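You operate a simulated robot arm through the tools that you are given. There is no shell and no other tool. Be economical: measure what you need, move in short steps, check, and stop when the job is done.

You are at the controls of a simulated robot arm. One attempt, no reset.

JOB
Put the tin's two biscuits on the cake plate, under the dome.
Fine: put the lid back on the tin.

The check looks at the end state, three seconds after you hand in, the way a careful person would. Anything else that was tipped, shoved, dropped, spilled or broken makes it a failure. A push-on lid holds only when it is set on centred and level and pressed home; a screw cap is set on level and turned clockwise until tight.

ROBOT AND FRAMES
A 7-joint arm with a two-finger parallel gripper on a trunk, on a base that drives. Base frame: it is fixed to the floor where the robot stands at the start and does not move with it; the origin is under the middle of the robot, x ahead of it, y to its left, z up; the surface under the hand at the start is at about z = 0.82. Units: m, degrees, N and s.
With the tool pointing down near the work surface it reaches from about 0.36 to 0.78 m from the robot's upright axis, wherever it stands. Its first joint turns from -166.0 to 166.0 degrees. Places, roughly: top of the sideboard [0.6, 0, 0.8]. Payload 3.91 kg.
The TCP is the grasp point between the finger pads, 0.03 m short of the fingertips. In the tool frame z runs along the fingers and y along their closing line. Largest opening 0.11 m; finger width 0.02, thickness 0.01; the body of the gripper, 0.048 by 0.112 m, starts 0.055 m behind the TCP.
Orientation is told as [roll, pitch, yaw] about the base's x, y, z axes, in that order, counted from this pose: with the fingers straight down and closing along the base's y, the tool's x points along the base's -x, its y along +y and its z along -z.

CONTROLS
- The arm moves only by the tool drive_tool. Its argument "steps" is a list of rows, each a list of 3 entries, a list of its own where there are three numbers: the shift along the base's x, y, z in cm, then the turn, a rotation vector about the base's x, y, z in degrees, then the gripper command, from -1 (fully open) to 1 (shut), values between in proportion. In form: [[[dx, dy, dz], [ax, ay, az], grip], ...]. A call has 1 to 20 rows; each row shifts and turns the commanded pose from where the row before left it. Each row takes 0.2 s and may step no farther than 0.05 m and 8.6 degrees from the row before; otherwise, or with a gripper value out of range, the whole call is refused. A pose out of reach is approached as far as the arm can. The call stops where the force on the tool passes 90 N (or 10 N more than at its start, if that is more) or the arm is blocked; 0.2 s more then pass. Each finger travels about 0.153 m/s and halts on what it meets, pressing with about 43 N; the grip force reading is that of the motor and also rises with nothing between the fingers. The clock runs only during rows and for 0.2 s after the last one: add rows that do not move to give the fingers time. The reply holds the time, the measured pose of the TCP, the force on the tool along the base axes, the opening and the grip force, in the units named above and with some noise, with the torque about the TCP (base axes, N m) and any sound that the robot's microphone picked up.
- Cameras (640 x 400 px; columns grow to the right, rows downward): "scene" is now at [0.0174, 0.1299, 1.5707]; the picture's right is [-0.15, -0.99, 0.00], its down [-0.69, 0.10, -0.72] and it looks along [0.71, -0.10, -0.69] (base axes); focal length 250 px, centre (320, 200). "wrist" rides on the gripper at [0.077, 0.007, -0.115] in the tool frame; the picture's right is [-0.09, 1.00, 0.00], its down [-0.80, -0.07, -0.59] and it looks along [-0.59, -0.05, 0.80] (tool axes); focal length 270 px, centre (320, 200). There is no depth. A picture from a camera that has moved, and an enlarged one, comes with that camera's place and axes in the base frame and with its lens. The place of the scene camera against the robot may be out by one fixed shift of up to 0.018 m in any direction.
- capture(camera): a new picture of that camera. The clock stands still meanwhile.
- move_column(by): slides the trunk up (or, below 0, down) by that many m; the arm and the scene camera ride with it, the base frame stays. It gives what a move gives, with no picture.
- roll_base(legs): drives the robot by 1 to 6 legs, each [ahead, turn to the left] in m and degrees, along the robot's own axes; the way and the turn of a leg run together, so that a leg with both is an arc; at most 1.5 m and 180 degrees a leg. The arm and the cameras ride along, it lands a little off, and it stops where it bumps. It gives what a move gives.
- aim_head(pan, tilt): turns the head with the scene camera to pan (to the left, within 155 degrees either way) and tilt (down, from -29 to 69), counted from straight ahead of the robot. It gives what a move gives.
- inspect(camera, box): a new picture of the part [left, top, right, bottom] of that camera's present view, enlarged. The clock stands still meanwhile.
- finish_job(): hands the job in; it is judged then, once.

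Work in short steps. Places have to be worked out from the pictures, the camera data and where the tool is seen: move nearer, look again, correct. Check each grasp and each placing, and mend what went wrong. You have 120 turns and 78 pictures in all, those below and enlarged ones among them. Open the gripper and draw the arm clear of the work before you hand the job in, unless the task says otherwise; then end with one line.

The tools are called as a command line: name --argument value ..., lists and objects as JSON in quotes. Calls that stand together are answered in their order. drive_tool: Moves the arm, as the interface text tells. Its arguments: {"type":"object","properties":{"steps":{"type":"array","items":{"type":"array"}}},"required":["steps"]} The other tools are called the same way: move_column (by) slides the trunk up or down; roll_base (legs) drives the base; aim_head (pan, tilt) turns the head that bears the scene camera; capture (camera) takes a picture; inspect (camera, box) takes an enlarged picture of a part of a camera's view; finish_job () hands the job in.

At the start:

```text
t: 0.0
eef_pos: [0.3354, 0.0202, 1.3069]
tcp_rot: [0.0, 0.0, 0.0]
ft_force: [-1.3, 0.7, -0.1]
torque: [0.01, 0.03, -0.03]
opening: 0.11
grasp_force: 0.0
trunk travel left (down, up): [-0.55, 0.06]
robot x, y, heading: [-0.0018, 0.0025, 0.1]
head pan, tilt: [-8.4, 44.0]
```

scene: 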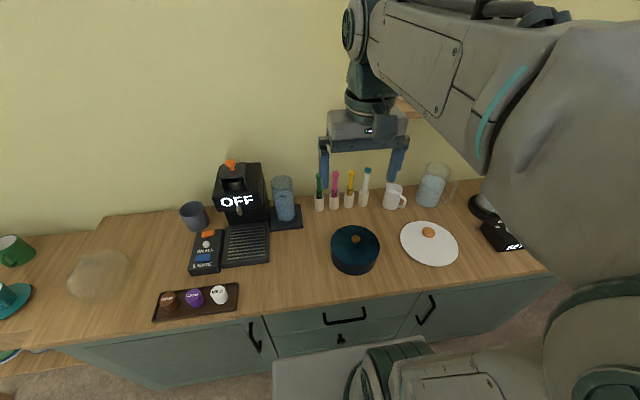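
wrist: 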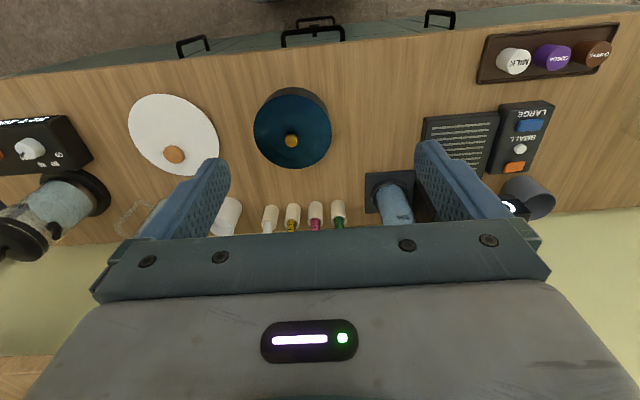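

I'll look closer at the tin, the white plate and the translucent thing at left to tell what is what.

inspect --camera "scene" --box '[310, 170, 480, 280]'

inspect --camera "scene" --box '[0, 200, 250, 360]'

inspect --camera "wrist" --box '[100, 60, 360, 220]'

```text
3.64 times, centred on (395, 225) of scene
camera zoom: at [0.0174, 0.1299, 1.5707], right [-0.15, -0.99, 0.0], down [-0.69, 0.1, -0.72], along [0.71, -0.1, -0.69], focal length 910 px, centre (47, 109)
```

zoom: 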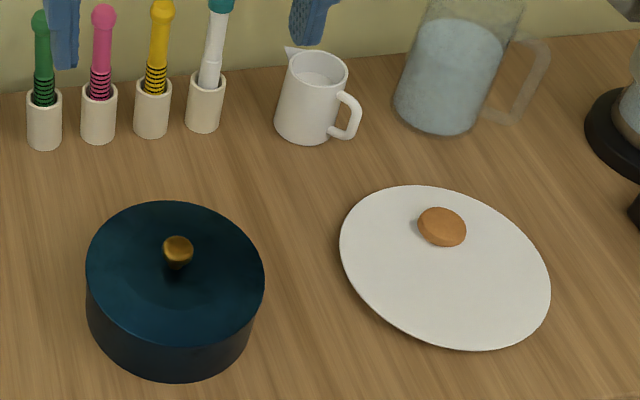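

```text
2.50 times, centred on (125, 280) of scene
camera zoom: at [0.0174, 0.1299, 1.5707], right [-0.15, -0.99, 0.0], down [-0.69, 0.1, -0.72], along [0.71, -0.1, -0.69], focal length 626 px, centre (808, 0)
```

zoom: 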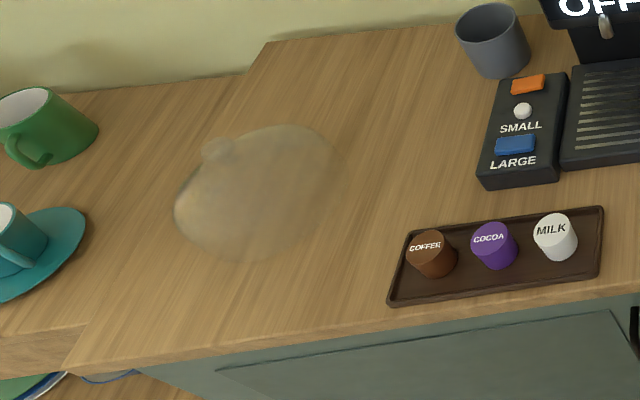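

```text
2.46 times, centred on (230, 140) of wrist
camera zoom: at [0.259, 0.0265, 1.4213], right [0.09, 1.0, 0.0], down [0.8, -0.07, 0.59], along [0.59, -0.05, -0.8], focal length 665 px, centre (542, 348)
```

zoom: 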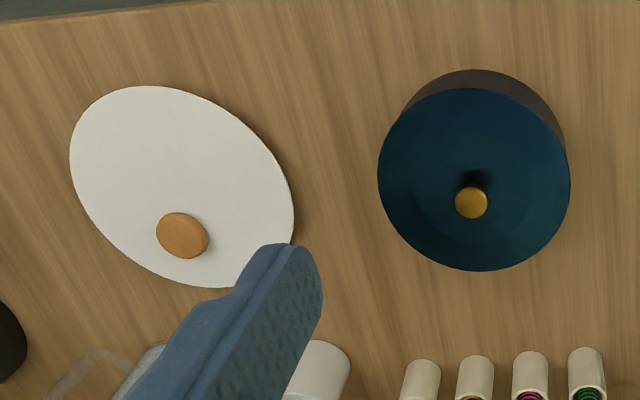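

Tin (blue, brass knob) near (0.48,-0.05), plate with one biscuit already on it near (0.476,-0.333), glass dome near (0.49,0.76). Standing at y≈0.21 should put all of them within reach, so I drive there, backing off first.

roll_base --legs '[[-0.2, 0], [0, 90], [0.21, 0], [0, -90], [0.2, 0]]'

aim_head --pan 45 --tilt 40

capture --camera "scene"

capture --camera "wrist"

```text
t: 11.7
eef_pos: [0.3393, 0.2278, 1.307]
tcp_rot: [0.0, 0.1, -0.9]
ft_force: [-0.1, -0.4, 1.0]
torque: [0.0, 0.0, 0.01]
opening: 0.1097
grasp_force: 0.0
trunk travel left (down, up): [-0.55, 0.06]
robot x, y, heading: [-0.0007, 0.2105, -0.9]
head pan, tilt: [-8.4, 44.0]
```

```text
t: 12.9
eef_pos: [0.3383, 0.2278, 1.3068]
tcp_rot: [-0.1, 0.1, -0.7]
ft_force: [0.7, -0.7, 0.0]
torque: [-0.02, 0.04, -0.01]
opening: 0.1101
grasp_force: 0.1
trunk travel left (down, up): [-0.55, 0.06]
robot x, y, heading: [0.0032, 0.2104, -1.0]
head pan, tilt: [45.0, 40.0]
```

```text
72 pictures are left
camera scene: at [0.0003, 0.4133, 1.5765], right [0.7, -0.72, 0.0], down [-0.46, -0.45, -0.77], along [0.55, 0.53, -0.64], focal length 250 px, centre (320, 200)
```

scene: 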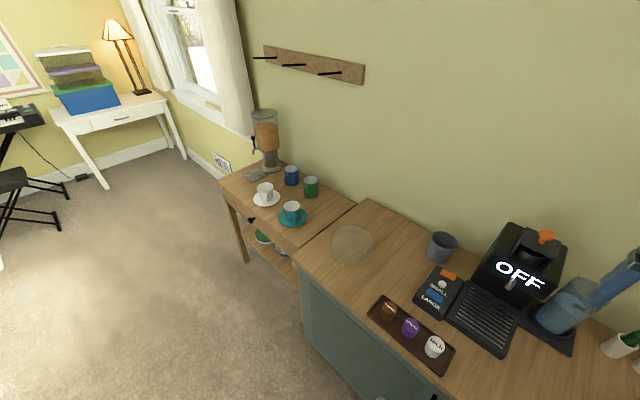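

```text
71 pictures are left
camera wrist: at [0.2607, 0.2345, 1.4212], right [0.1, 0.99, 0.0], down [0.8, -0.08, 0.59], along [0.59, -0.06, -0.8], focal length 270 px, centre (320, 200)
```

wrist: 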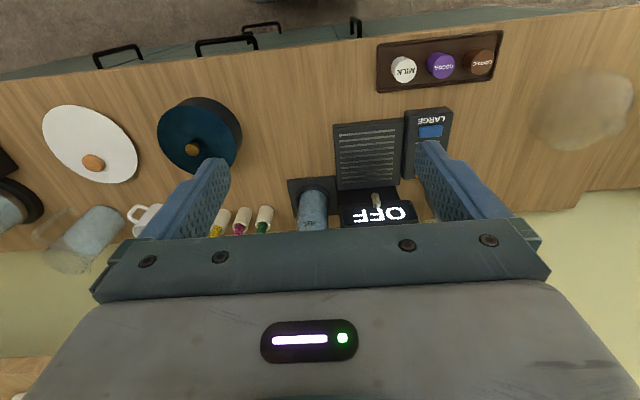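

Good; now zoom on the dome from both cameras.

inspect --camera "scene" --box '[300, 205, 412, 275]'

inspect --camera "wrist" --box '[496, 50, 640, 140]'

```text
5.71 times, centred on (356, 240) of scene
camera zoom: at [0.0003, 0.4133, 1.5765], right [0.7, -0.72, 0.0], down [-0.46, -0.45, -0.77], along [0.55, 0.53, -0.64], focal length 1430 px, centre (114, -29)
```

zoom: 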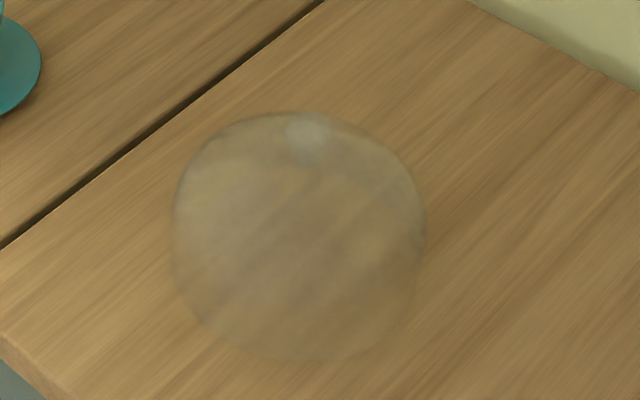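

```text
4.44 times, centred on (568, 95) of wrist
camera zoom: at [0.2607, 0.2345, 1.4212], right [0.1, 0.99, 0.0], down [0.8, -0.08, 0.59], along [0.59, -0.06, -0.8], focal length 1201 px, centre (-782, 667)
```

zoom: 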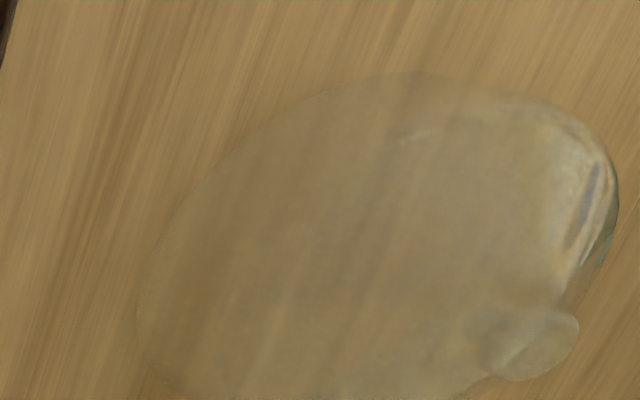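

Dome knob triangulates to about (0.496,0.743,0.95). Now move the hand over near the tin to view it closely.

drive_tool --steps '[[[0.8, -3.5, -2.2], [0, 0, 0], -1], [[0.8, -3.5, -2.2], [0, 0, 0], -1], [[0.8, -3.5, -2.2], [0, 0, 0], -1], [[0.8, -3.5, -2.2], [0, 0, 0], -1], [[0.8, -3.5, -2.2], [0, 0, 0], -1], [[0.8, -3.5, -2.2], [0, 0, 0], -1], [[0.8, -3.5, -2.2], [0, 0, 0], -1], [[0.8, -3.5, -2.2], [0, 0, 0.9], -1]]'

capture --camera "wrist"

aim_head --pan -35 --tilt 42

capture --camera "scene"

```text
t: 14.7
eef_pos: [0.4002, -0.0548, 1.1309]
tcp_rot: [0.0, 0.1, 0.3]
ft_force: [0.1, -0.6, 1.0]
torque: [0.0, 0.0, 0.0]
opening: 0.1101
grasp_force: 0.1
trunk travel left (down, up): [-0.55, 0.06]
robot x, y, heading: [0.0014, 0.2104, -0.5]
head pan, tilt: [45.0, 40.0]
```

```text
68 pictures are left
camera wrist: at [0.3233, -0.0486, 1.2455], right [0.08, 1.0, 0.0], down [0.8, -0.07, 0.59], along [0.59, -0.05, -0.8], focal length 270 px, centre (320, 200)
```

wrist: 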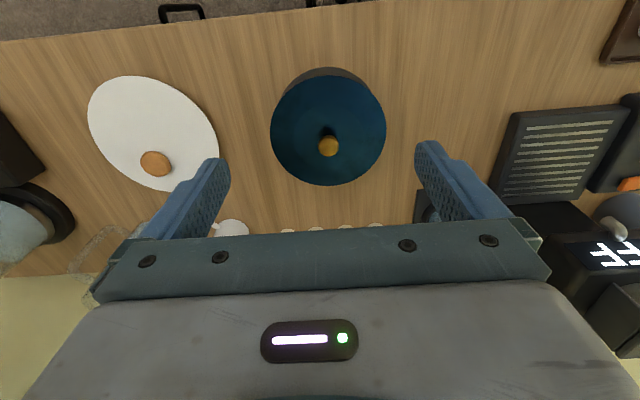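

```text
t: 16.2
eef_pos: [0.4003, -0.0529, 1.1315]
tcp_rot: [0.0, 0.0, 0.1]
ft_force: [-0.5, 0.7, 0.7]
torque: [0.0, -0.01, 0.04]
opening: 0.1099
grasp_force: 0.0
trunk travel left (down, up): [-0.55, 0.06]
robot x, y, heading: [0.0025, 0.2121, -0.7]
head pan, tilt: [-35.0, 42.0]
```

```text
67 pictures are left
camera scene: at [0.0074, 0.3051, 1.5736], right [-0.58, -0.81, 0.0], down [-0.54, 0.39, -0.74], along [0.6, -0.43, -0.67], focal length 250 px, centre (320, 200)
```

scene: 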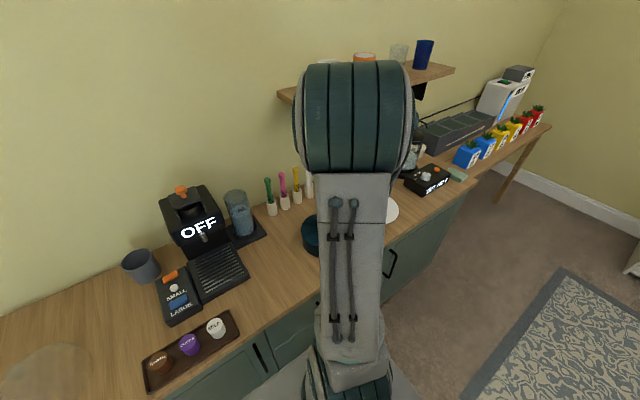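

Two wrist views triangulate the tin knob to (0.480,-0.051,0.913). I descend above it with the fingers partly closed and look again.

drive_tool --steps '[[[2, 0, -3.5], [0, 0, 0], -0.6], [[2, 0, -3.5], [0, 0, 0], -0.4], [[2, 0, -3.5], [0, 0, 0], -0.2], [[2, 0.2, -3.5], [0, 0, 0], 0], [[0, 0, -1], [0, 0, 0], 0], [[0, 0, 0], [0, 0, 0], 0]]'

capture --camera "wrist"

```text
t: 17.6
eef_pos: [0.4831, -0.0498, 0.9822]
tcp_rot: [-0.1, 0.1, 0.1]
ft_force: [0.3, 0.0, 0.2]
torque: [-0.03, 0.0, 0.0]
opening: 0.0549
grasp_force: 0.0
trunk travel left (down, up): [-0.55, 0.06]
robot x, y, heading: [0.0048, 0.2115, -0.8]
head pan, tilt: [-35.0, 42.0]
```

```text
66 pictures are left
camera wrist: at [0.4047, -0.0433, 1.0964], right [0.08, 1.0, 0.0], down [0.8, -0.07, 0.59], along [0.59, -0.05, -0.8], focal length 270 px, centre (320, 200)
```

wrist: 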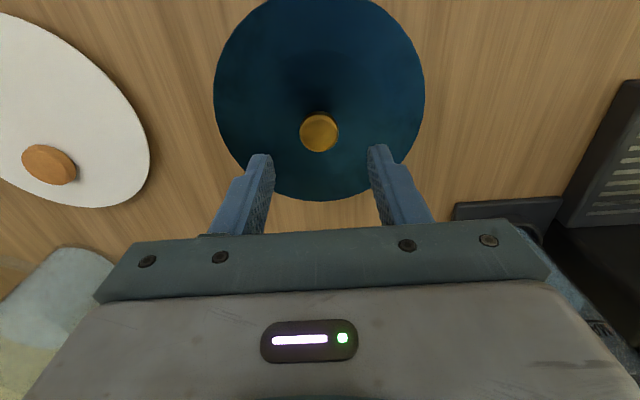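

Knob confirmed at (0.480,-0.050,≈0.913). Descend so fingertips are around knob height, watching the force.

drive_tool --steps '[[[-0.2, 0, -2], [0, 0, 0], 0], [[0, 0, -1.5], [0, 0, 0], 0], [[0, 0, -1], [0, 0, 0], 0], [[0, 0, -0.5], [0, 0, 0], 0], [[0, 0, 0], [0, 0, 0], 0]]'

capture --camera "wrist"

```text
t: 18.9
eef_pos: [0.4809, -0.0505, 0.9295]
tcp_rot: [0.0, 0.0, 0.1]
ft_force: [-0.5, 0.3, 0.7]
torque: [0.01, 0.0, 0.03]
opening: 0.0551
grasp_force: 0.1
trunk travel left (down, up): [-0.55, 0.06]
robot x, y, heading: [0.0003, 0.2157, -0.8]
head pan, tilt: [-35.0, 42.0]
```

```text
65 pictures are left
camera wrist: at [0.4034, -0.0438, 1.0447], right [0.08, 1.0, 0.0], down [0.8, -0.07, 0.59], along [0.59, -0.05, -0.8], focal length 270 px, centre (320, 200)
```

wrist: 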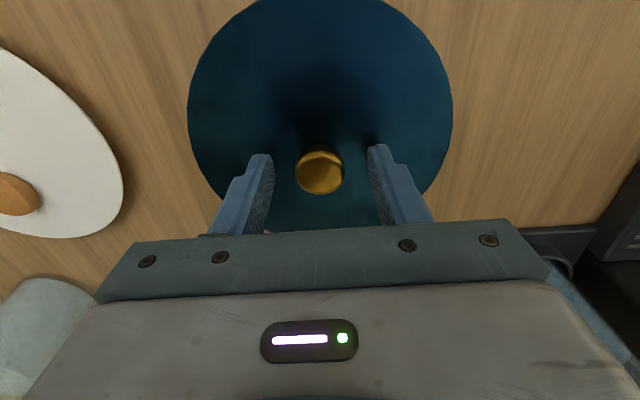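

No contact, fingers straddle the knob; a little lower and close.

drive_tool --steps '[[[0, 0, -0.4], [0, 0, 0], 0], [[0, 0, 0], [0, 0, 0], 0.5], [[0, 0, 0], [0, 0, 0], 1], [[0, 0, 0], [0, 0, 0], 1], [[0, 0, 0], [0, 0, 0], 1]]'

```text
t: 20.1
eef_pos: [0.4806, -0.05, 0.9269]
tcp_rot: [0.0, -0.1, 0.2]
ft_force: [0.7, 0.1, 0.5]
torque: [-0.02, 0.0, -0.01]
opening: 0.0263
grasp_force: 43.6
trunk travel left (down, up): [-0.55, 0.06]
robot x, y, heading: [-0.0015, 0.2127, -0.7]
head pan, tilt: [-35.0, 42.0]
heard: snap
```

Gripped the knob (26 mm). A snap was heard, maybe the fingers clicking on it or the lid loosening; lift slowly.

drive_tool --steps '[[[0, 0, 0.3], [0, 0, 0], 1], [[0, 0, 0.5], [0, 0, 0], 1], [[0, 0, 0.7], [0, 0, 0], 1], [[0, 0, 1.5], [0, 0, 0], 1], [[0, 0, 2], [0, 0, 0], 1], [[0, 0, 2], [0, 0, 0], 1], [[0, 0, 3], [0, 0, 0], 1], [[0, 0, 3], [0, 0, 0], 1]]'

capture --camera "wrist"

capture --camera "scene"

```text
t: 21.9
eef_pos: [0.4794, -0.0516, 1.0581]
tcp_rot: [0.0, 0.0, 0.3]
ft_force: [0.9, 0.7, -0.2]
torque: [0.0, -0.01, 0.0]
opening: 0.0
grasp_force: 37.7
trunk travel left (down, up): [-0.55, 0.06]
robot x, y, heading: [0.0001, 0.2118, -0.7]
head pan, tilt: [-35.0, 42.0]
```

```text
64 pictures are left
camera wrist: at [0.4022, -0.0461, 1.1736], right [0.08, 1.0, 0.0], down [0.8, -0.07, 0.59], along [0.59, -0.05, -0.8], focal length 270 px, centre (320, 200)
```

wrist: 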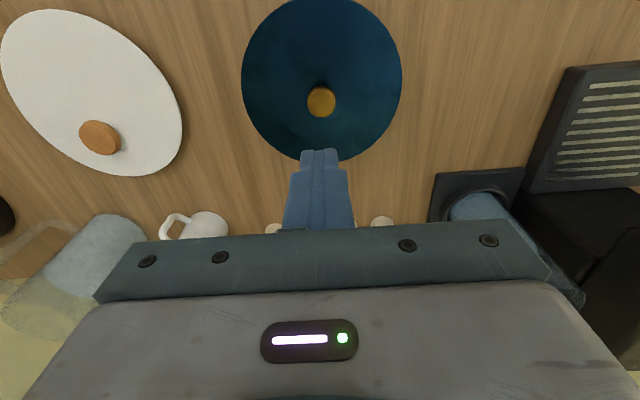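

```text
63 pictures are left
camera scene: at [0.007, 0.3052, 1.5735], right [-0.58, -0.81, 0.0], down [-0.54, 0.39, -0.74], along [0.6, -0.43, -0.67], focal length 250 px, centre (320, 200)
```

scene: 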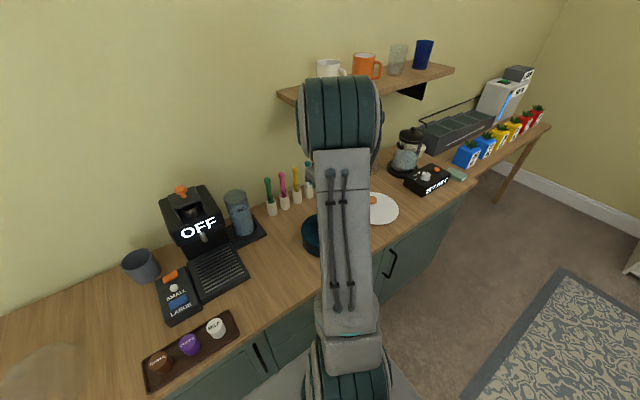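

The fingers slipped off; the lid is tight and my grip was near the knob's top. Reopen, go down until the tips touch the lid, and grip lower.

drive_tool --steps '[[[0, 0, 0], [0, 0, 0], 0], [[0, 0, -4], [0, 0, 0], 0], [[0, 0, -4], [0, 0, 0], 0], [[0, 0, -4], [0, 0, 0], 0], [[0.1, 0.1, -1.5], [0, 0, 0], 0], [[0, 0, 0], [0, 0, 0], 0], [[0, 0, 0], [0, 0, 0], 0]]'

inspect --camera "wrist" --box '[220, 60, 420, 240]'

```text
t: 23.4
eef_pos: [0.481, -0.0504, 0.923]
tcp_rot: [0.0, 0.0, 0.2]
ft_force: [0.3, 0.7, 0.3]
torque: [-0.01, 0.01, 0.0]
opening: 0.055
grasp_force: 0.1
trunk travel left (down, up): [-0.55, 0.06]
robot x, y, heading: [0.0051, 0.208, -0.9]
head pan, tilt: [-35.0, 42.0]
```

```text
2.22 times, centred on (320, 150) of wrist
camera zoom: at [0.4028, -0.0443, 1.0373], right [0.08, 1.0, 0.0], down [0.8, -0.07, 0.59], along [0.59, -0.05, -0.8], focal length 601 px, centre (320, 311)
```

zoom: 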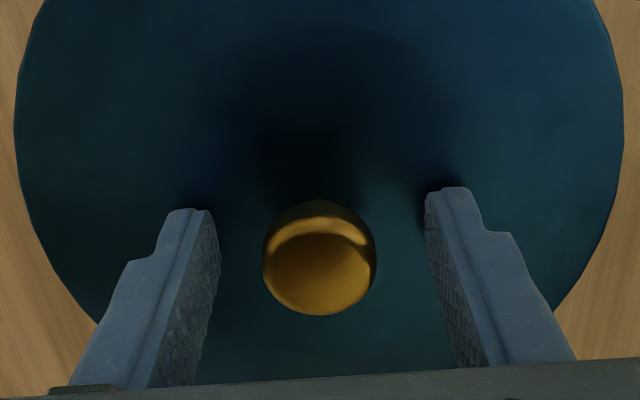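

Still clear of the lid; lower in small steps until contact is felt.

drive_tool --steps '[[[0, 0, -0.3], [0, 0, 0], 0], [[0, 0, -0.3], [0, 0, 0], 0], [[0, 0, 0], [0, 0, 0], 0]]'

drive_tool --steps '[[[0, 0, -0.3], [0, 0, 0], 0], [[0, 0, -0.2], [0, 0, 0], 0], [[0, 0, 0], [0, 0, 0], 0]]'

```text
t: 24.2
eef_pos: [0.4811, -0.0502, 0.9201]
tcp_rot: [-0.3, -0.6, 0.2]
ft_force: [1.9, -0.6, 46.3]
torque: [0.77, 0.05, 0.03]
opening: 0.0552
grasp_force: 0.4
trunk travel left (down, up): [-0.55, 0.06]
robot x, y, heading: [-0.0007, 0.2107, -0.7]
head pan, tilt: [-35.0, 42.0]
heard: snap
```

```text
t: 25.2
eef_pos: [0.4801, -0.0505, 0.9208]
tcp_rot: [-0.5, -1.0, 0.1]
ft_force: [-16.5, 7.9, 42.9]
torque: [1.28, 0.77, 0.3]
opening: 0.0556
grasp_force: 0.4
trunk travel left (down, up): [-0.55, 0.06]
robot x, y, heading: [-0.0006, 0.2108, -0.6]
head pan, tilt: [-35.0, 42.0]
stopped in row 3: the force on the tool passed its limit at 90 N (the readings are from after the stop); the commanded pose is now the measured one
```

The tips touch the lid at TCP z≈0.9205. Ease up 1.5 mm, close firmly and pull up slowly.

drive_tool --steps '[[[0, 0, 0.2], [0.5, 1.0, 0], 0], [[0, 0, 0], [0, 0, 0], 0.5], [[0, 0, 0], [0, 0, 0], 1], [[0, 0, 0], [0, 0, 0], 1], [[0, 0, 0], [0, 0, 0], 1]]'

drive_tool --steps '[[[0, 0, 0.2], [0, 0, 0], 1], [[0, 0, 0.2], [0, 0, 0], 1], [[0, 0, 0.3], [0, 0, 0], 1], [[0, 0, 0.3], [0, 0, 0], 1], [[0, 0, 0], [0, 0, 0], 1]]'

```text
t: 26.4
eef_pos: [0.485, -0.0493, 0.9209]
tcp_rot: [0.0, 0.1, 0.2]
ft_force: [3.3, 12.4, 37.2]
torque: [0.32, -0.38, -0.19]
opening: 0.0266
grasp_force: 42.8
trunk travel left (down, up): [-0.55, 0.06]
robot x, y, heading: [0.0012, 0.211, -0.6]
head pan, tilt: [-35.0, 42.0]
```

```text
t: 27.6
eef_pos: [0.4835, -0.0508, 0.9281]
tcp_rot: [0.1, 0.4, 0.0]
ft_force: [-0.3, 0.0, -0.6]
torque: [0.02, 0.01, -0.01]
opening: 0.0264
grasp_force: 42.9
trunk travel left (down, up): [-0.55, 0.06]
robot x, y, heading: [0.0048, 0.2114, -0.8]
head pan, tilt: [-35.0, 42.0]
heard: snap
```

Snap and force back to zero with the knob still gripped: likely the lid popped loose. Continue lifting gently and check.

drive_tool --steps '[[[0, 0, 0.5], [0, 0, 0], 1], [[0, 0, 0.5], [0, 0, 0], 1], [[0, 0, 1], [0, 0, 0], 1], [[0, 0, 2], [0, 0, 0], 1], [[0, 0, 2], [0, 0, 0], 1], [[0, 0, 2], [0, 0, 0], 1]]'

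capture --camera "wrist"

```text
t: 29.0
eef_pos: [0.4837, -0.0525, 1.0083]
tcp_rot: [0.2, 0.2, 0.1]
ft_force: [0.0, -0.1, -0.7]
torque: [0.03, 0.01, 0.01]
opening: 0.0262
grasp_force: 43.0
trunk travel left (down, up): [-0.55, 0.06]
robot x, y, heading: [0.0, 0.2111, -0.8]
head pan, tilt: [-35.0, 42.0]
```

```text
61 pictures are left
camera wrist: at [0.407, -0.0466, 1.123], right [0.09, 1.0, 0.0], down [0.8, -0.07, 0.59], along [0.59, -0.05, -0.81], focal length 270 px, centre (320, 200)
```

wrist: 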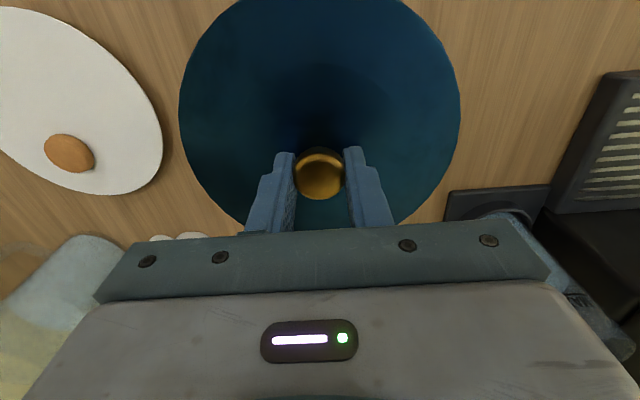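

The lid is off. I'll set it on the free counter between tin and coffee machine, around (0.475,0.135).

drive_tool --steps '[[[-0.2, 3.75, 0], [0, 0, 0], 1], [[-0.2, 3.75, 0], [0, 0, 0], 1], [[-0.2, 3.75, 0], [0, 0, 0], 1], [[-0.2, 3.75, 0], [0, 0, 0], 1], [[-0.1, 3.75, 0], [0, 0, 0], 1], [[0, 0, -2], [0, 0, 0], 1], [[0, 0, 0], [0, 0, 0], 1]]'

capture --camera "wrist"

capture --camera "scene"

```text
t: 30.6
eef_pos: [0.4749, 0.1371, 0.9879]
tcp_rot: [0.0, 0.3, 0.2]
ft_force: [0.5, 0.5, -1.0]
torque: [0.01, -0.02, 0.0]
opening: 0.0266
grasp_force: 43.1
trunk travel left (down, up): [-0.55, 0.06]
robot x, y, heading: [-0.0027, 0.2138, -0.6]
head pan, tilt: [-35.0, 42.0]
```

```text
60 pictures are left
camera wrist: at [0.3983, 0.1421, 1.102], right [0.09, 1.0, 0.0], down [0.8, -0.07, 0.59], along [0.59, -0.05, -0.81], focal length 270 px, centre (320, 200)
```

wrist: 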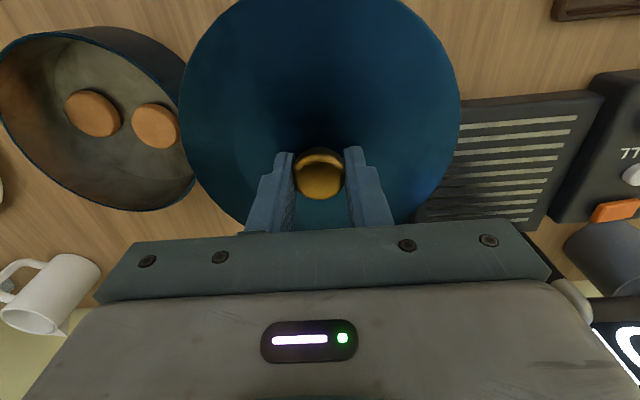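

```text
59 pictures are left
camera scene: at [0.0075, 0.3051, 1.5736], right [-0.58, -0.81, 0.0], down [-0.54, 0.39, -0.74], along [0.6, -0.43, -0.67], focal length 250 px, centre (320, 200)
```

scene: 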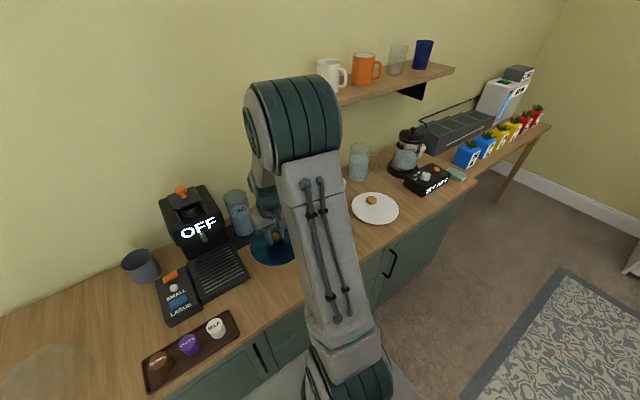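

Both biscuits are visible lying in the tin. Gap is fine on both sides; lower the lid to the counter.

drive_tool --steps '[[[0, 0, -3], [0, 0, 0], 1], [[0, 0, -3], [0, 0, 0], 1], [[0, 0, -3], [0, 0, 0], 1], [[0, 0, -1], [0, 0, 0], 1], [[0, 0, -0.5], [0, 0, 0], 1], [[0, 0, 0], [0, 0, 0], 1]]'

drive_tool --steps '[[[0, 0, -0.5], [0, 0, 0], 1], [[0, 0, 0], [0, 0, 0], 1]]'

```text
t: 32.0
eef_pos: [0.4755, 0.1363, 0.8848]
tcp_rot: [0.1, 0.3, 0.1]
ft_force: [0.1, 0.7, -0.3]
torque: [-0.03, -0.01, 0.03]
opening: 0.0266
grasp_force: 43.2
trunk travel left (down, up): [-0.55, 0.06]
robot x, y, heading: [-0.0037, 0.2092, -0.6]
head pan, tilt: [-35.0, 42.0]
```

```text
t: 32.6
eef_pos: [0.4748, 0.1356, 0.8793]
tcp_rot: [0.1, 0.2, 0.1]
ft_force: [0.1, 0.0, -0.4]
torque: [-0.02, -0.02, -0.01]
opening: 0.0263
grasp_force: 42.7
trunk travel left (down, up): [-0.55, 0.06]
robot x, y, heading: [0.0008, 0.2132, -0.6]
head pan, tilt: [-35.0, 42.0]
```

Not yet touching; go down in 3 mm steps.

drive_tool --steps '[[[0, 0, -0.4], [0, 0, 0], 1], [[0, 0, -0.4], [0, 0, 0], 1], [[0, 0, 0], [0, 0, 0], 1]]'

drive_tool --steps '[[[0, 0, -0.3], [0, 0, 0], 1], [[0, 0, 0], [0, 0, 0], 1]]'

```text
t: 33.4
eef_pos: [0.4753, 0.136, 0.8714]
tcp_rot: [0.1, 0.3, 0.1]
ft_force: [-0.2, 0.6, -0.8]
torque: [0.02, -0.05, -0.01]
opening: 0.0265
grasp_force: 42.9
trunk travel left (down, up): [-0.55, 0.06]
robot x, y, heading: [-0.0, 0.2123, -0.9]
head pan, tilt: [-35.0, 42.0]
```

```text
t: 34.0
eef_pos: [0.475, 0.1357, 0.8668]
tcp_rot: [0.2, 0.3, 0.1]
ft_force: [-0.4, 0.4, -0.8]
torque: [0.02, 0.0, -0.03]
opening: 0.0263
grasp_force: 43.1
trunk travel left (down, up): [-0.55, 0.06]
robot x, y, heading: [0.0008, 0.2113, -0.6]
head pan, tilt: [-35.0, 42.0]
```

drive_tool --steps '[[[0, 0, -0.3], [0, 0, 0], 1], [[0, 0, -0.3], [0, 0, 0], 1], [[0, 0, 0], [0, 0, 0], 1]]'

inspect --camera "wrist" --box '[140, 0, 480, 240]'

```text
t: 34.8
eef_pos: [0.4748, 0.1357, 0.8623]
tcp_rot: [0.1, 0.3, 0.1]
ft_force: [0.4, 1.0, -0.4]
torque: [-0.03, 0.0, -0.01]
opening: 0.0264
grasp_force: 42.5
trunk travel left (down, up): [-0.55, 0.06]
robot x, y, heading: [0.0056, 0.2159, -0.6]
head pan, tilt: [-35.0, 42.0]
```

```text
1.67 times, centred on (310, 120) of wrist
camera zoom: at [0.3992, 0.1413, 0.9773], right [0.09, 1.0, 0.0], down [0.8, -0.07, 0.59], along [0.59, -0.05, -0.81], focal length 450 px, centre (337, 333)
```

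zoom: 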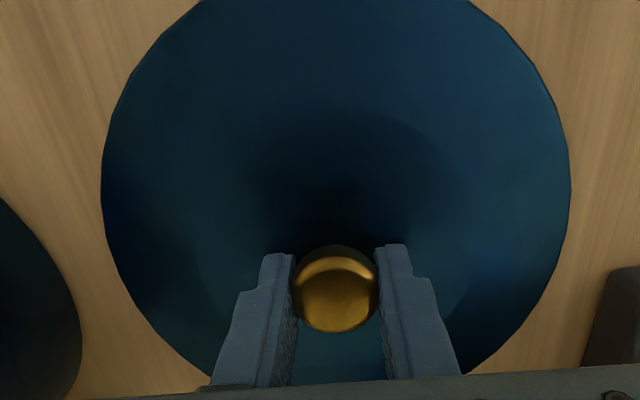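

Still no contact; continue in small steps until the force rises.

drive_tool --steps '[[[0, 0, -0.3], [0, 0, 0], 1], [[0, 0, -0.2], [0, 0, 0], 1], [[0, 0, 0], [0, 0, 0], 1]]'

drive_tool --steps '[[[0, 0, -0.2], [0, 0, 0], 1], [[0, 0, 0], [0, 0, 0], 1]]'

drive_tool --steps '[[[0, 0, -0.2], [0, 0, 0], 1], [[0, 0, 0], [0, 0, 0], 1]]'

```text
t: 35.6
eef_pos: [0.4769, 0.1356, 0.8566]
tcp_rot: [0.1, 0.2, 0.0]
ft_force: [1.2, -0.8, 11.2]
torque: [-0.01, 0.13, -0.2]
opening: 0.0262
grasp_force: 42.9
trunk travel left (down, up): [-0.55, 0.06]
robot x, y, heading: [-0.0004, 0.2129, -0.7]
head pan, tilt: [-35.0, 42.0]
```

```text
t: 36.2
eef_pos: [0.4775, 0.1362, 0.8565]
tcp_rot: [-0.1, -0.1, 0.1]
ft_force: [2.2, -0.1, 49.5]
torque: [0.07, 0.92, -0.18]
opening: 0.0264
grasp_force: 42.9
trunk travel left (down, up): [-0.55, 0.06]
robot x, y, heading: [0.0052, 0.2144, -0.5]
head pan, tilt: [-35.0, 42.0]
```

```text
t: 36.8
eef_pos: [0.4759, 0.1353, 0.858]
tcp_rot: [0.0, -0.3, 0.2]
ft_force: [2.8, 0.2, 74.5]
torque: [0.11, 0.75, -0.18]
opening: 0.0264
grasp_force: 43.3
trunk travel left (down, up): [-0.55, 0.06]
robot x, y, heading: [0.0017, 0.2124, -0.6]
head pan, tilt: [-35.0, 42.0]
```

Lid rests on the counter. Relax the press, open and rise; then look at the biscuits in the tin.

drive_tool --steps '[[[0, 0, 0.4], [0, 0, 0], 1], [[0, 0, 0], [0, 0, 0], 0.3], [[0, 0, 0], [0, 0, 0], 0], [[0, 0, 0], [0, 0, 0], 0], [[0, 0, 2], [0, 0, 0], 0], [[0, 0, 4], [0, 0, 0], 0], [[0, 0, 4], [0, 0, 0], 0], [[0, 0, 4], [0, 0, 0], 0], [[-1, -4, 0], [0, 0, 0], 0], [[-1, -4, 0], [0, 0, 0], 0], [[-1, -4, 0], [0, 0, 0], 0], [[-1, -4, 0], [0, 0, 0], 0], [[-1, -3, 0], [0, 0, 0], 0], [[0, 0, 0], [0, 0, 0], 0]]'

capture --camera "wrist"

```text
t: 39.8
eef_pos: [0.4264, -0.0536, 0.9993]
tcp_rot: [0.1, 0.3, 0.2]
ft_force: [0.2, 0.5, 0.3]
torque: [0.01, 0.02, -0.05]
opening: 0.0551
grasp_force: 0.1
trunk travel left (down, up): [-0.55, 0.06]
robot x, y, heading: [-0.0009, 0.2142, -0.6]
head pan, tilt: [-35.0, 42.0]
```

```text
57 pictures are left
camera wrist: at [0.3489, -0.0471, 1.1133], right [0.09, 1.0, 0.0], down [0.8, -0.07, 0.59], along [0.59, -0.05, -0.81], focal length 270 px, centre (320, 200)
```

wrist: 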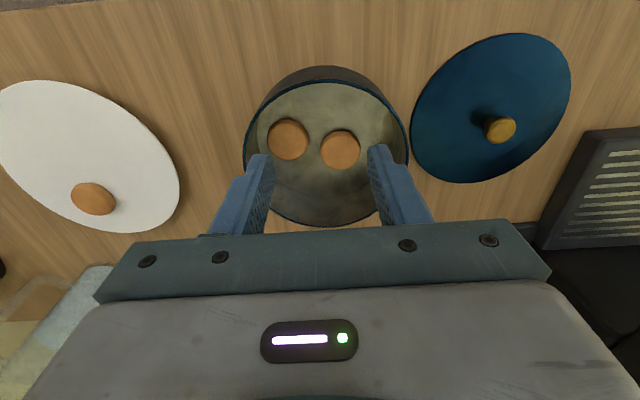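

Biscuits are about 45 mm wide at (0.464,-0.091) and (0.4835,-0.036). I'll turn the hand +70° so the fingers close across the line joining them, over the first one.

drive_tool --steps '[[[0.4, -0.4, 0], [0, 0, 7.8], -0.13], [[0.4, -0.4, 0], [0, 0, 7.8], -0.13], [[0.4, -0.4, 0], [0, 0, 7.8], -0.13], [[0.4, -0.4, 0], [0, 0, 7.8], -0.13], [[0.4, -0.4, -0.5], [0, 0, 7.8], -0.13], [[0.4, -0.4, -0.5], [0, 0, 7.8], -0.13], [[0.4, -0.5, -0.5], [0, 0, 7.8], -0.13], [[0.5, -0.5, -1], [0, 0, 7.8], -0.13], [[0.5, -0.4, -1], [0, 0, 7.6], -0.13], [[0, 0, 0], [0, 0, 0], -0.13]]'

capture --camera "wrist"

```text
t: 42.0
eef_pos: [0.4642, -0.0918, 0.9619]
tcp_rot: [0.1, 0.4, 70.2]
ft_force: [-0.7, -0.3, 0.1]
torque: [-0.03, 0.01, 0.01]
opening: 0.0621
grasp_force: 0.1
trunk travel left (down, up): [-0.55, 0.06]
robot x, y, heading: [0.0018, 0.2114, -0.8]
head pan, tilt: [-35.0, 42.0]
```

```text
56 pictures are left
camera wrist: at [0.4314, -0.1626, 1.0773], right [-0.91, 0.42, 0.0], down [0.34, 0.73, 0.59], along [0.25, 0.54, -0.81], focal length 270 px, centre (320, 200)
```

wrist: 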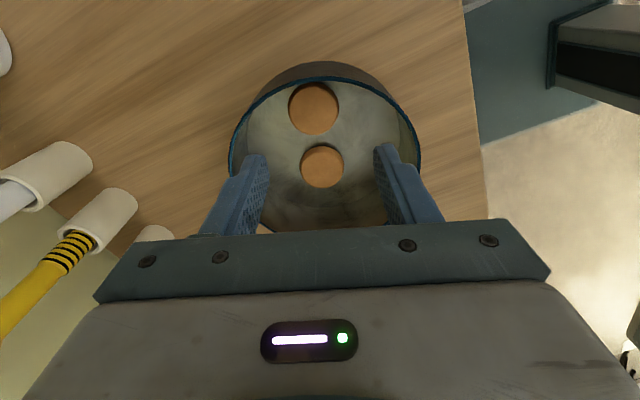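

Refined: biscuit 1 at (0.469,-0.093), top around z=0.83. Shift and descend in careful steps.

drive_tool --steps '[[[0.5, -0.1, -3], [0, 0, 0], -0.13], [[0, 0, -3], [0, 0, 0], -0.13], [[0, 0, -2], [0, 0, 0], -0.13], [[0, 0, -1], [0, 0, 0], -0.13], [[0, 0, 0], [0, 0, 0], -0.13]]'

capture --camera "wrist"

```text
t: 43.2
eef_pos: [0.4681, -0.0933, 0.8809]
tcp_rot: [-0.9, 0.7, 70.3]
ft_force: [-1.7, 3.2, 70.7]
torque: [-1.81, -2.77, 0.09]
opening: 0.0616
grasp_force: 0.1
trunk travel left (down, up): [-0.55, 0.06]
robot x, y, heading: [-0.0024, 0.2114, -0.8]
head pan, tilt: [-35.0, 42.0]
```

```text
55 pictures are left
camera wrist: at [0.435, -0.1624, 0.9964], right [-0.91, 0.42, -0.02], down [0.33, 0.74, 0.59], along [0.26, 0.53, -0.81], focal length 270 px, centre (320, 200)
```

wrist: 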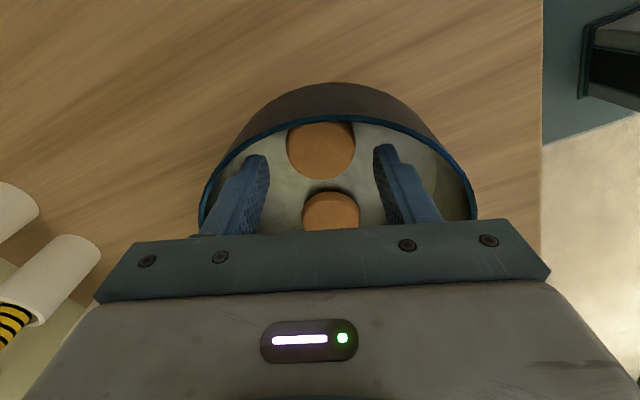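

The +x finger's back corner is pressing on the tin's rim (torque points there). Back up, shift toward the tin centre, turn to 74°, and narrow the opening.

drive_tool --steps '[[[0, 0, 1.5], [0, 0, 0], -0.05], [[0, 0, 1.5], [0, 0, 0], -0.05], [[0.2, 0.6, 0], [0.8, -0.5, 3.8], -0.05], [[0, 0, 0], [0, 0, 0], -0.05]]'

capture --camera "wrist"

```text
t: 44.2
eef_pos: [0.4704, -0.088, 0.9009]
tcp_rot: [-0.1, -0.7, 73.9]
ft_force: [-0.5, -0.2, 0.1]
torque: [-0.02, 0.0, 0.01]
opening: 0.0577
grasp_force: 0.1
trunk travel left (down, up): [-0.55, 0.06]
robot x, y, heading: [0.0035, 0.2131, -0.8]
head pan, tilt: [-35.0, 42.0]
```

```text
54 pictures are left
camera wrist: at [0.4418, -0.1621, 1.0148], right [-0.93, 0.36, 0.0], down [0.29, 0.74, 0.6], along [0.22, 0.56, -0.8], focal length 270 px, centre (320, 200)
```

wrist: 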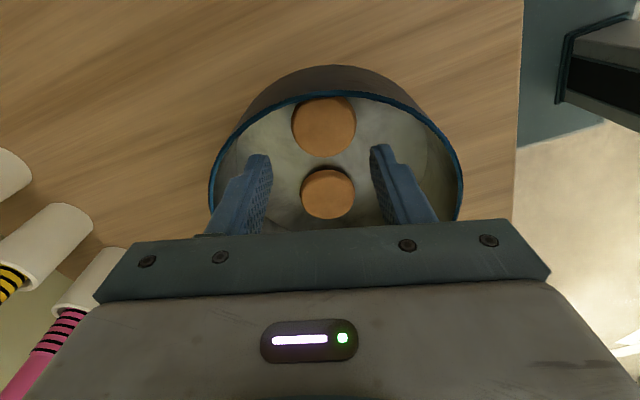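

Biscuit 1 at about (0.467,-0.093). Shift 3 mm in -x and descend in small steps.

drive_tool --steps '[[[-0.3, 0, -1], [0, 0.7, 0], -0.05], [[0, 0, -1], [0, 0, 0], -0.05], [[0, 0, -1], [0, 0, 0], -0.05], [[0, 0, 0], [0, 0, 0], -0.05]]'

```text
t: 45.2
eef_pos: [0.4677, -0.0886, 0.8714]
tcp_rot: [0.6, -0.4, 73.9]
ft_force: [-0.6, -0.6, -0.2]
torque: [0.05, 0.01, -0.01]
opening: 0.0577
grasp_force: 0.1
trunk travel left (down, up): [-0.55, 0.06]
robot x, y, heading: [0.0009, 0.2092, -0.6]
head pan, tilt: [-35.0, 42.0]
```

Clear now. Keep descending to just above the tin floor.

drive_tool --steps '[[[0, 0, -0.5], [0, 0, 0], -0.05], [[0, 0, -0.4], [0, 0, 0], -0.05], [[0, 0, -0.3], [0, 0, 0], -0.05], [[0, 0, 0], [0, 0, 0], -0.05]]'

capture --camera "wrist"

```text
t: 46.2
eef_pos: [0.4677, -0.0882, 0.8597]
tcp_rot: [0.6, -0.3, 73.9]
ft_force: [1.1, -0.8, -0.8]
torque: [-0.01, 0.01, -0.01]
opening: 0.0575
grasp_force: 0.2
trunk travel left (down, up): [-0.55, 0.06]
robot x, y, heading: [0.0017, 0.2121, -0.6]
head pan, tilt: [-35.0, 42.0]
```

```text
53 pictures are left
camera wrist: at [0.4401, -0.1614, 0.974], right [-0.93, 0.36, 0.01], down [0.29, 0.74, 0.6], along [0.21, 0.56, -0.8], focal length 270 px, centre (320, 200)
```

wrist: 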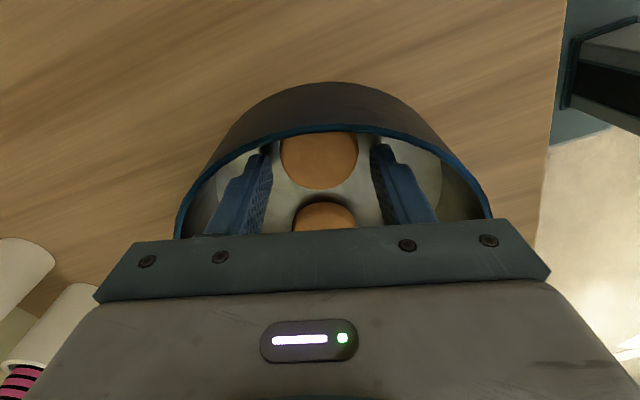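

Biscuit is nicely between the fingers; lower the last few mm.

drive_tool --steps '[[[0, -0.2, -0.3], [0, 0, 0], -0.05], [[0, 0, -0.2], [0, 0, 0], -0.05], [[0, 0, 0], [0, 0, 0], -0.05]]'

```text
t: 47.0
eef_pos: [0.4674, -0.0896, 0.8547]
tcp_rot: [0.6, -0.4, 73.9]
ft_force: [0.1, -0.5, 0.5]
torque: [0.0, -0.01, 0.01]
opening: 0.0579
grasp_force: 0.0
trunk travel left (down, up): [-0.55, 0.06]
robot x, y, heading: [0.0006, 0.2085, -0.6]
head pan, tilt: [-35.0, 42.0]
```

Close gradually on the biscuit, watching the grip force.

drive_tool --steps '[[[0, 0, 0], [0, 0, 0], 0.1], [[0, 0, 0], [0, 0, 0], 0.2], [[0, 0, 0], [0, 0, 0], 0.25], [[0, 0, 0], [0, 0, 0], 0.25]]'

```text
t: 48.0
eef_pos: [0.4678, -0.0902, 0.8554]
tcp_rot: [0.5, -0.4, 74.0]
ft_force: [0.4, 0.1, -0.7]
torque: [-0.01, -0.06, 0.0]
opening: 0.0421
grasp_force: 42.6
trunk travel left (down, up): [-0.55, 0.06]
robot x, y, heading: [0.0032, 0.2121, -0.8]
head pan, tilt: [-35.0, 42.0]
```

Holding (42 mm). Lift straight up out of the tin and check.

drive_tool --steps '[[[0, 0, 0.5], [0, 0, 0], 0.4], [[0, 0.3, 2], [0, 0, 0], 0.4], [[0, 0, 3], [0, 0, 0], 0.4], [[0, 0, 4], [0, 0, 0], 0.4], [[0, 0, 4], [0, 0, 0], 0.4], [[0, 0, 0], [0, 0, 0], 0.4]]'

capture --camera "wrist"

```text
t: 49.4
eef_pos: [0.4684, -0.0861, 0.988]
tcp_rot: [0.6, -0.4, 73.9]
ft_force: [-0.5, 0.4, 0.2]
torque: [-0.02, 0.0, -0.04]
opening: 0.0394
grasp_force: 43.0
trunk travel left (down, up): [-0.55, 0.06]
robot x, y, heading: [-0.0002, 0.212, -0.8]
head pan, tilt: [-35.0, 42.0]
```

```text
52 pictures are left
camera wrist: at [0.4412, -0.1603, 1.1034], right [-0.93, 0.36, 0.01], down [0.29, 0.74, 0.6], along [0.21, 0.56, -0.8], focal length 270 px, centre (320, 200)
```

wrist: 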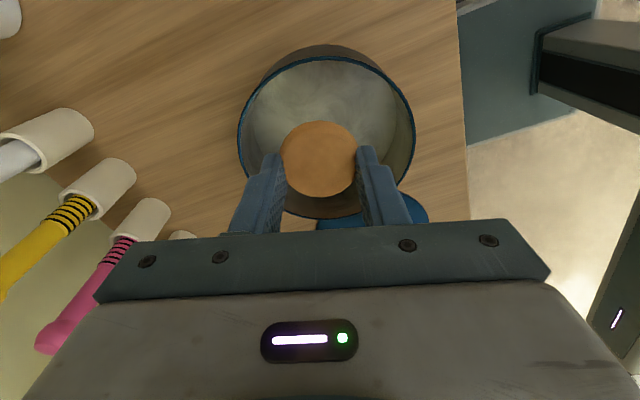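

Biscuit held. Move toward the plate and look at it from the wrist.

drive_tool --steps '[[[-0.3, -4, 0], [0, 0, 0], 0.4], [[-0.3, -4, 0], [0, 0, 0], 0.4], [[-0.3, -4, 0.5], [0, 0, 0], 0.4], [[-0.3, -4, 0.5], [0, 0, 0], 0.4], [[-0.1, -4, 0.5], [0, 0, 0], 0.4], [[0, -1, 0], [0, 0, 0], 0.4], [[0, 0, 0], [0, 0, 0], 0.4]]'

capture --camera "wrist"

capture --camera "scene"

```text
t: 51.0
eef_pos: [0.4549, -0.2967, 1.0052]
tcp_rot: [0.6, -0.4, 74.0]
ft_force: [0.4, -0.7, 0.3]
torque: [0.0, -0.02, 0.01]
opening: 0.0392
grasp_force: 42.9
trunk travel left (down, up): [-0.55, 0.06]
robot x, y, heading: [-0.0016, 0.2112, -0.8]
head pan, tilt: [-35.0, 42.0]
```

```text
51 pictures are left
camera wrist: at [0.4278, -0.3705, 1.1192], right [-0.93, 0.36, 0.01], down [0.29, 0.74, 0.6], along [0.21, 0.56, -0.8], focal length 270 px, centre (320, 200)
```

wrist: 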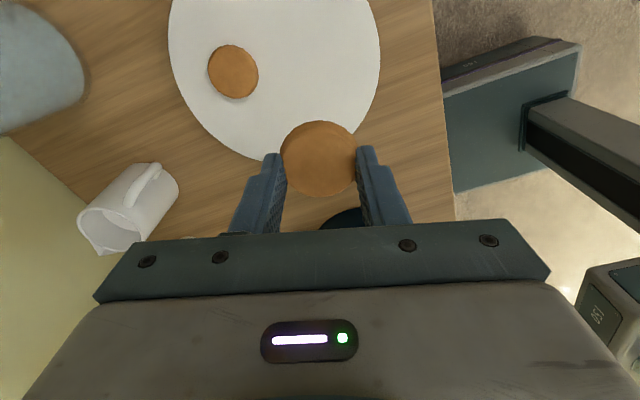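

```text
50 pictures are left
camera scene: at [0.0073, 0.3051, 1.5736], right [-0.58, -0.81, 0.0], down [-0.54, 0.39, -0.74], along [0.6, -0.43, -0.67], focal length 250 px, centre (320, 200)
```

scene: 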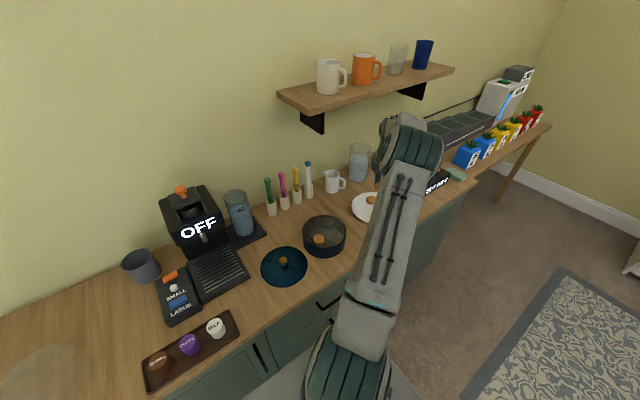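

Plate centre ≈(0.481,-0.331), r≈0.10; the existing biscuit ≈(0.522,-0.348). I'll place this one at about (0.474,-0.290) and lower with care.

drive_tool --steps '[[[1, 0.6, -4], [0, 0, 0], 0.4], [[1.1, 0.6, -4], [0, 0, 0], 0.4], [[0, 0, -3], [0, 0, 0], 0.4], [[0, 0, -1.5], [0, 0, 0], 0.4], [[0, 0, 0], [0, 0, 0], 0.4]]'

drive_tool --steps '[[[0, 0, -0.3], [0, 0, 0], 0.4], [[0, 0, -0.3], [0, 0, 0], 0.4], [[0, 0, 0], [0, 0, 0], 0.4]]'

```text
t: 52.2
eef_pos: [0.476, -0.2856, 0.8807]
tcp_rot: [0.6, -0.4, 73.9]
ft_force: [0.3, -0.3, 0.4]
torque: [0.02, 0.05, 0.01]
opening: 0.0392
grasp_force: 43.0
trunk travel left (down, up): [-0.55, 0.06]
robot x, y, heading: [0.0007, 0.2153, -0.8]
head pan, tilt: [-35.0, 42.0]
```

```text
t: 53.0
eef_pos: [0.4758, -0.2857, 0.8749]
tcp_rot: [0.6, -0.4, 73.9]
ft_force: [0.5, -0.4, -0.2]
torque: [0.03, 0.02, 0.0]
opening: 0.0392
grasp_force: 43.0
trunk travel left (down, up): [-0.55, 0.06]
robot x, y, heading: [0.0009, 0.2125, -0.7]
head pan, tilt: [-35.0, 42.0]
```

drive_tool --steps '[[[0, 0, -0.3], [0, 0, 0], 0.4], [[0, 0, -0.3], [0, 0, 0], 0.4], [[0, 0, 0], [0, 0, 0], 0.4]]'

capture --camera "wrist"

```text
t: 53.8
eef_pos: [0.4762, -0.2845, 0.8675]
tcp_rot: [0.5, -0.4, 73.9]
ft_force: [-0.2, 0.6, -0.2]
torque: [0.0, 0.02, 0.0]
opening: 0.0392
grasp_force: 43.2
trunk travel left (down, up): [-0.55, 0.06]
robot x, y, heading: [0.0007, 0.2123, -0.7]
head pan, tilt: [-35.0, 42.0]
```

```text
49 pictures are left
camera wrist: at [0.4492, -0.3586, 0.9818], right [-0.93, 0.36, 0.01], down [0.29, 0.74, 0.6], along [0.21, 0.56, -0.8], focal length 270 px, centre (320, 200)
```

wrist: 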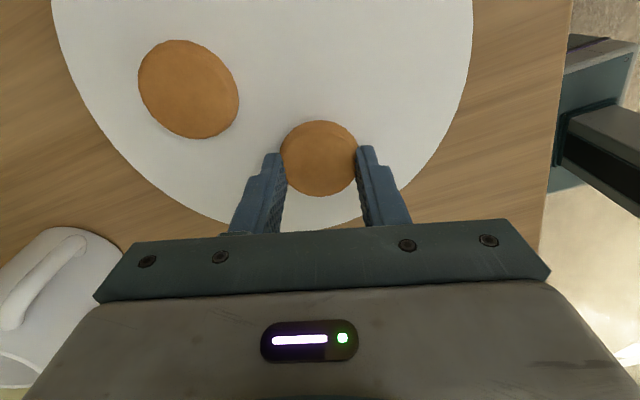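

This view gives plate centre (0.487,-0.332), r≈0.10. Nudge 5 mm inward and finish lowering.

drive_tool --steps '[[[0.1, -0.5, 0], [0, 0, 0], 0.4], [[0, 0, -0.3], [0, 0, 0], 0.4], [[0, 0, 0], [0, 0, 0], 0.4]]'

drive_tool --steps '[[[0, 0, -0.3], [0, 0, 0], 0.4], [[0, 0, 0], [0, 0, 0], 0.4]]'

```text
t: 54.6
eef_pos: [0.477, -0.2897, 0.8648]
tcp_rot: [0.5, -0.4, 73.9]
ft_force: [0.7, 0.3, 2.2]
torque: [0.01, -0.09, -0.01]
opening: 0.0394
grasp_force: 43.2
trunk travel left (down, up): [-0.55, 0.06]
robot x, y, heading: [0.0025, 0.2107, -0.6]
head pan, tilt: [-35.0, 42.0]
```

```text
t: 55.2
eef_pos: [0.4752, -0.2887, 0.8642]
tcp_rot: [0.4, -0.4, 73.9]
ft_force: [1.0, 0.9, 17.9]
torque: [-0.09, -0.33, 0.03]
opening: 0.0393
grasp_force: 42.4
trunk travel left (down, up): [-0.55, 0.06]
robot x, y, heading: [0.0009, 0.2084, -0.7]
head pan, tilt: [-35.0, 42.0]
```

Contact with the plate; ease and release.

drive_tool --steps '[[[0, 0, 0.2], [0, 0, 0], 0.3], [[0, 0, 0], [0, 0, 0], 0.1], [[0, 0, 0], [0, 0, 0], -0.05], [[0, 0, 1], [0, 0, 0], -0.05], [[0, 0, 3], [0, 0, 0], -0.05], [[0, 0, 4], [0, 0, 0], -0.05], [[0, 0, 4], [0, 0, 0], -0.05], [[0, 0, 0], [0, 0, 0], -0.05]]'

capture --camera "wrist"

```text
t: 57.0
eef_pos: [0.4753, -0.2915, 0.9867]
tcp_rot: [0.6, -0.5, 73.9]
ft_force: [-0.5, 0.1, 0.0]
torque: [-0.05, 0.0, 0.01]
opening: 0.0577
grasp_force: 0.1
trunk travel left (down, up): [-0.55, 0.06]
robot x, y, heading: [-0.001, 0.2109, -0.5]
head pan, tilt: [-35.0, 42.0]
```

```text
48 pictures are left
camera wrist: at [0.4483, -0.3644, 1.0996], right [-0.93, 0.36, 0.01], down [0.29, 0.74, 0.6], along [0.21, 0.56, -0.8], focal length 270 px, centre (320, 200)
```

wrist: 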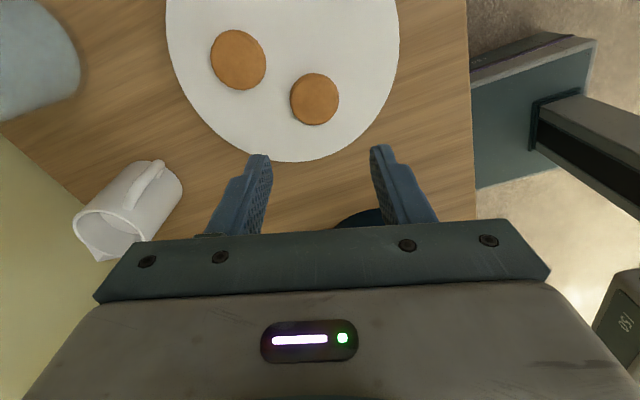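

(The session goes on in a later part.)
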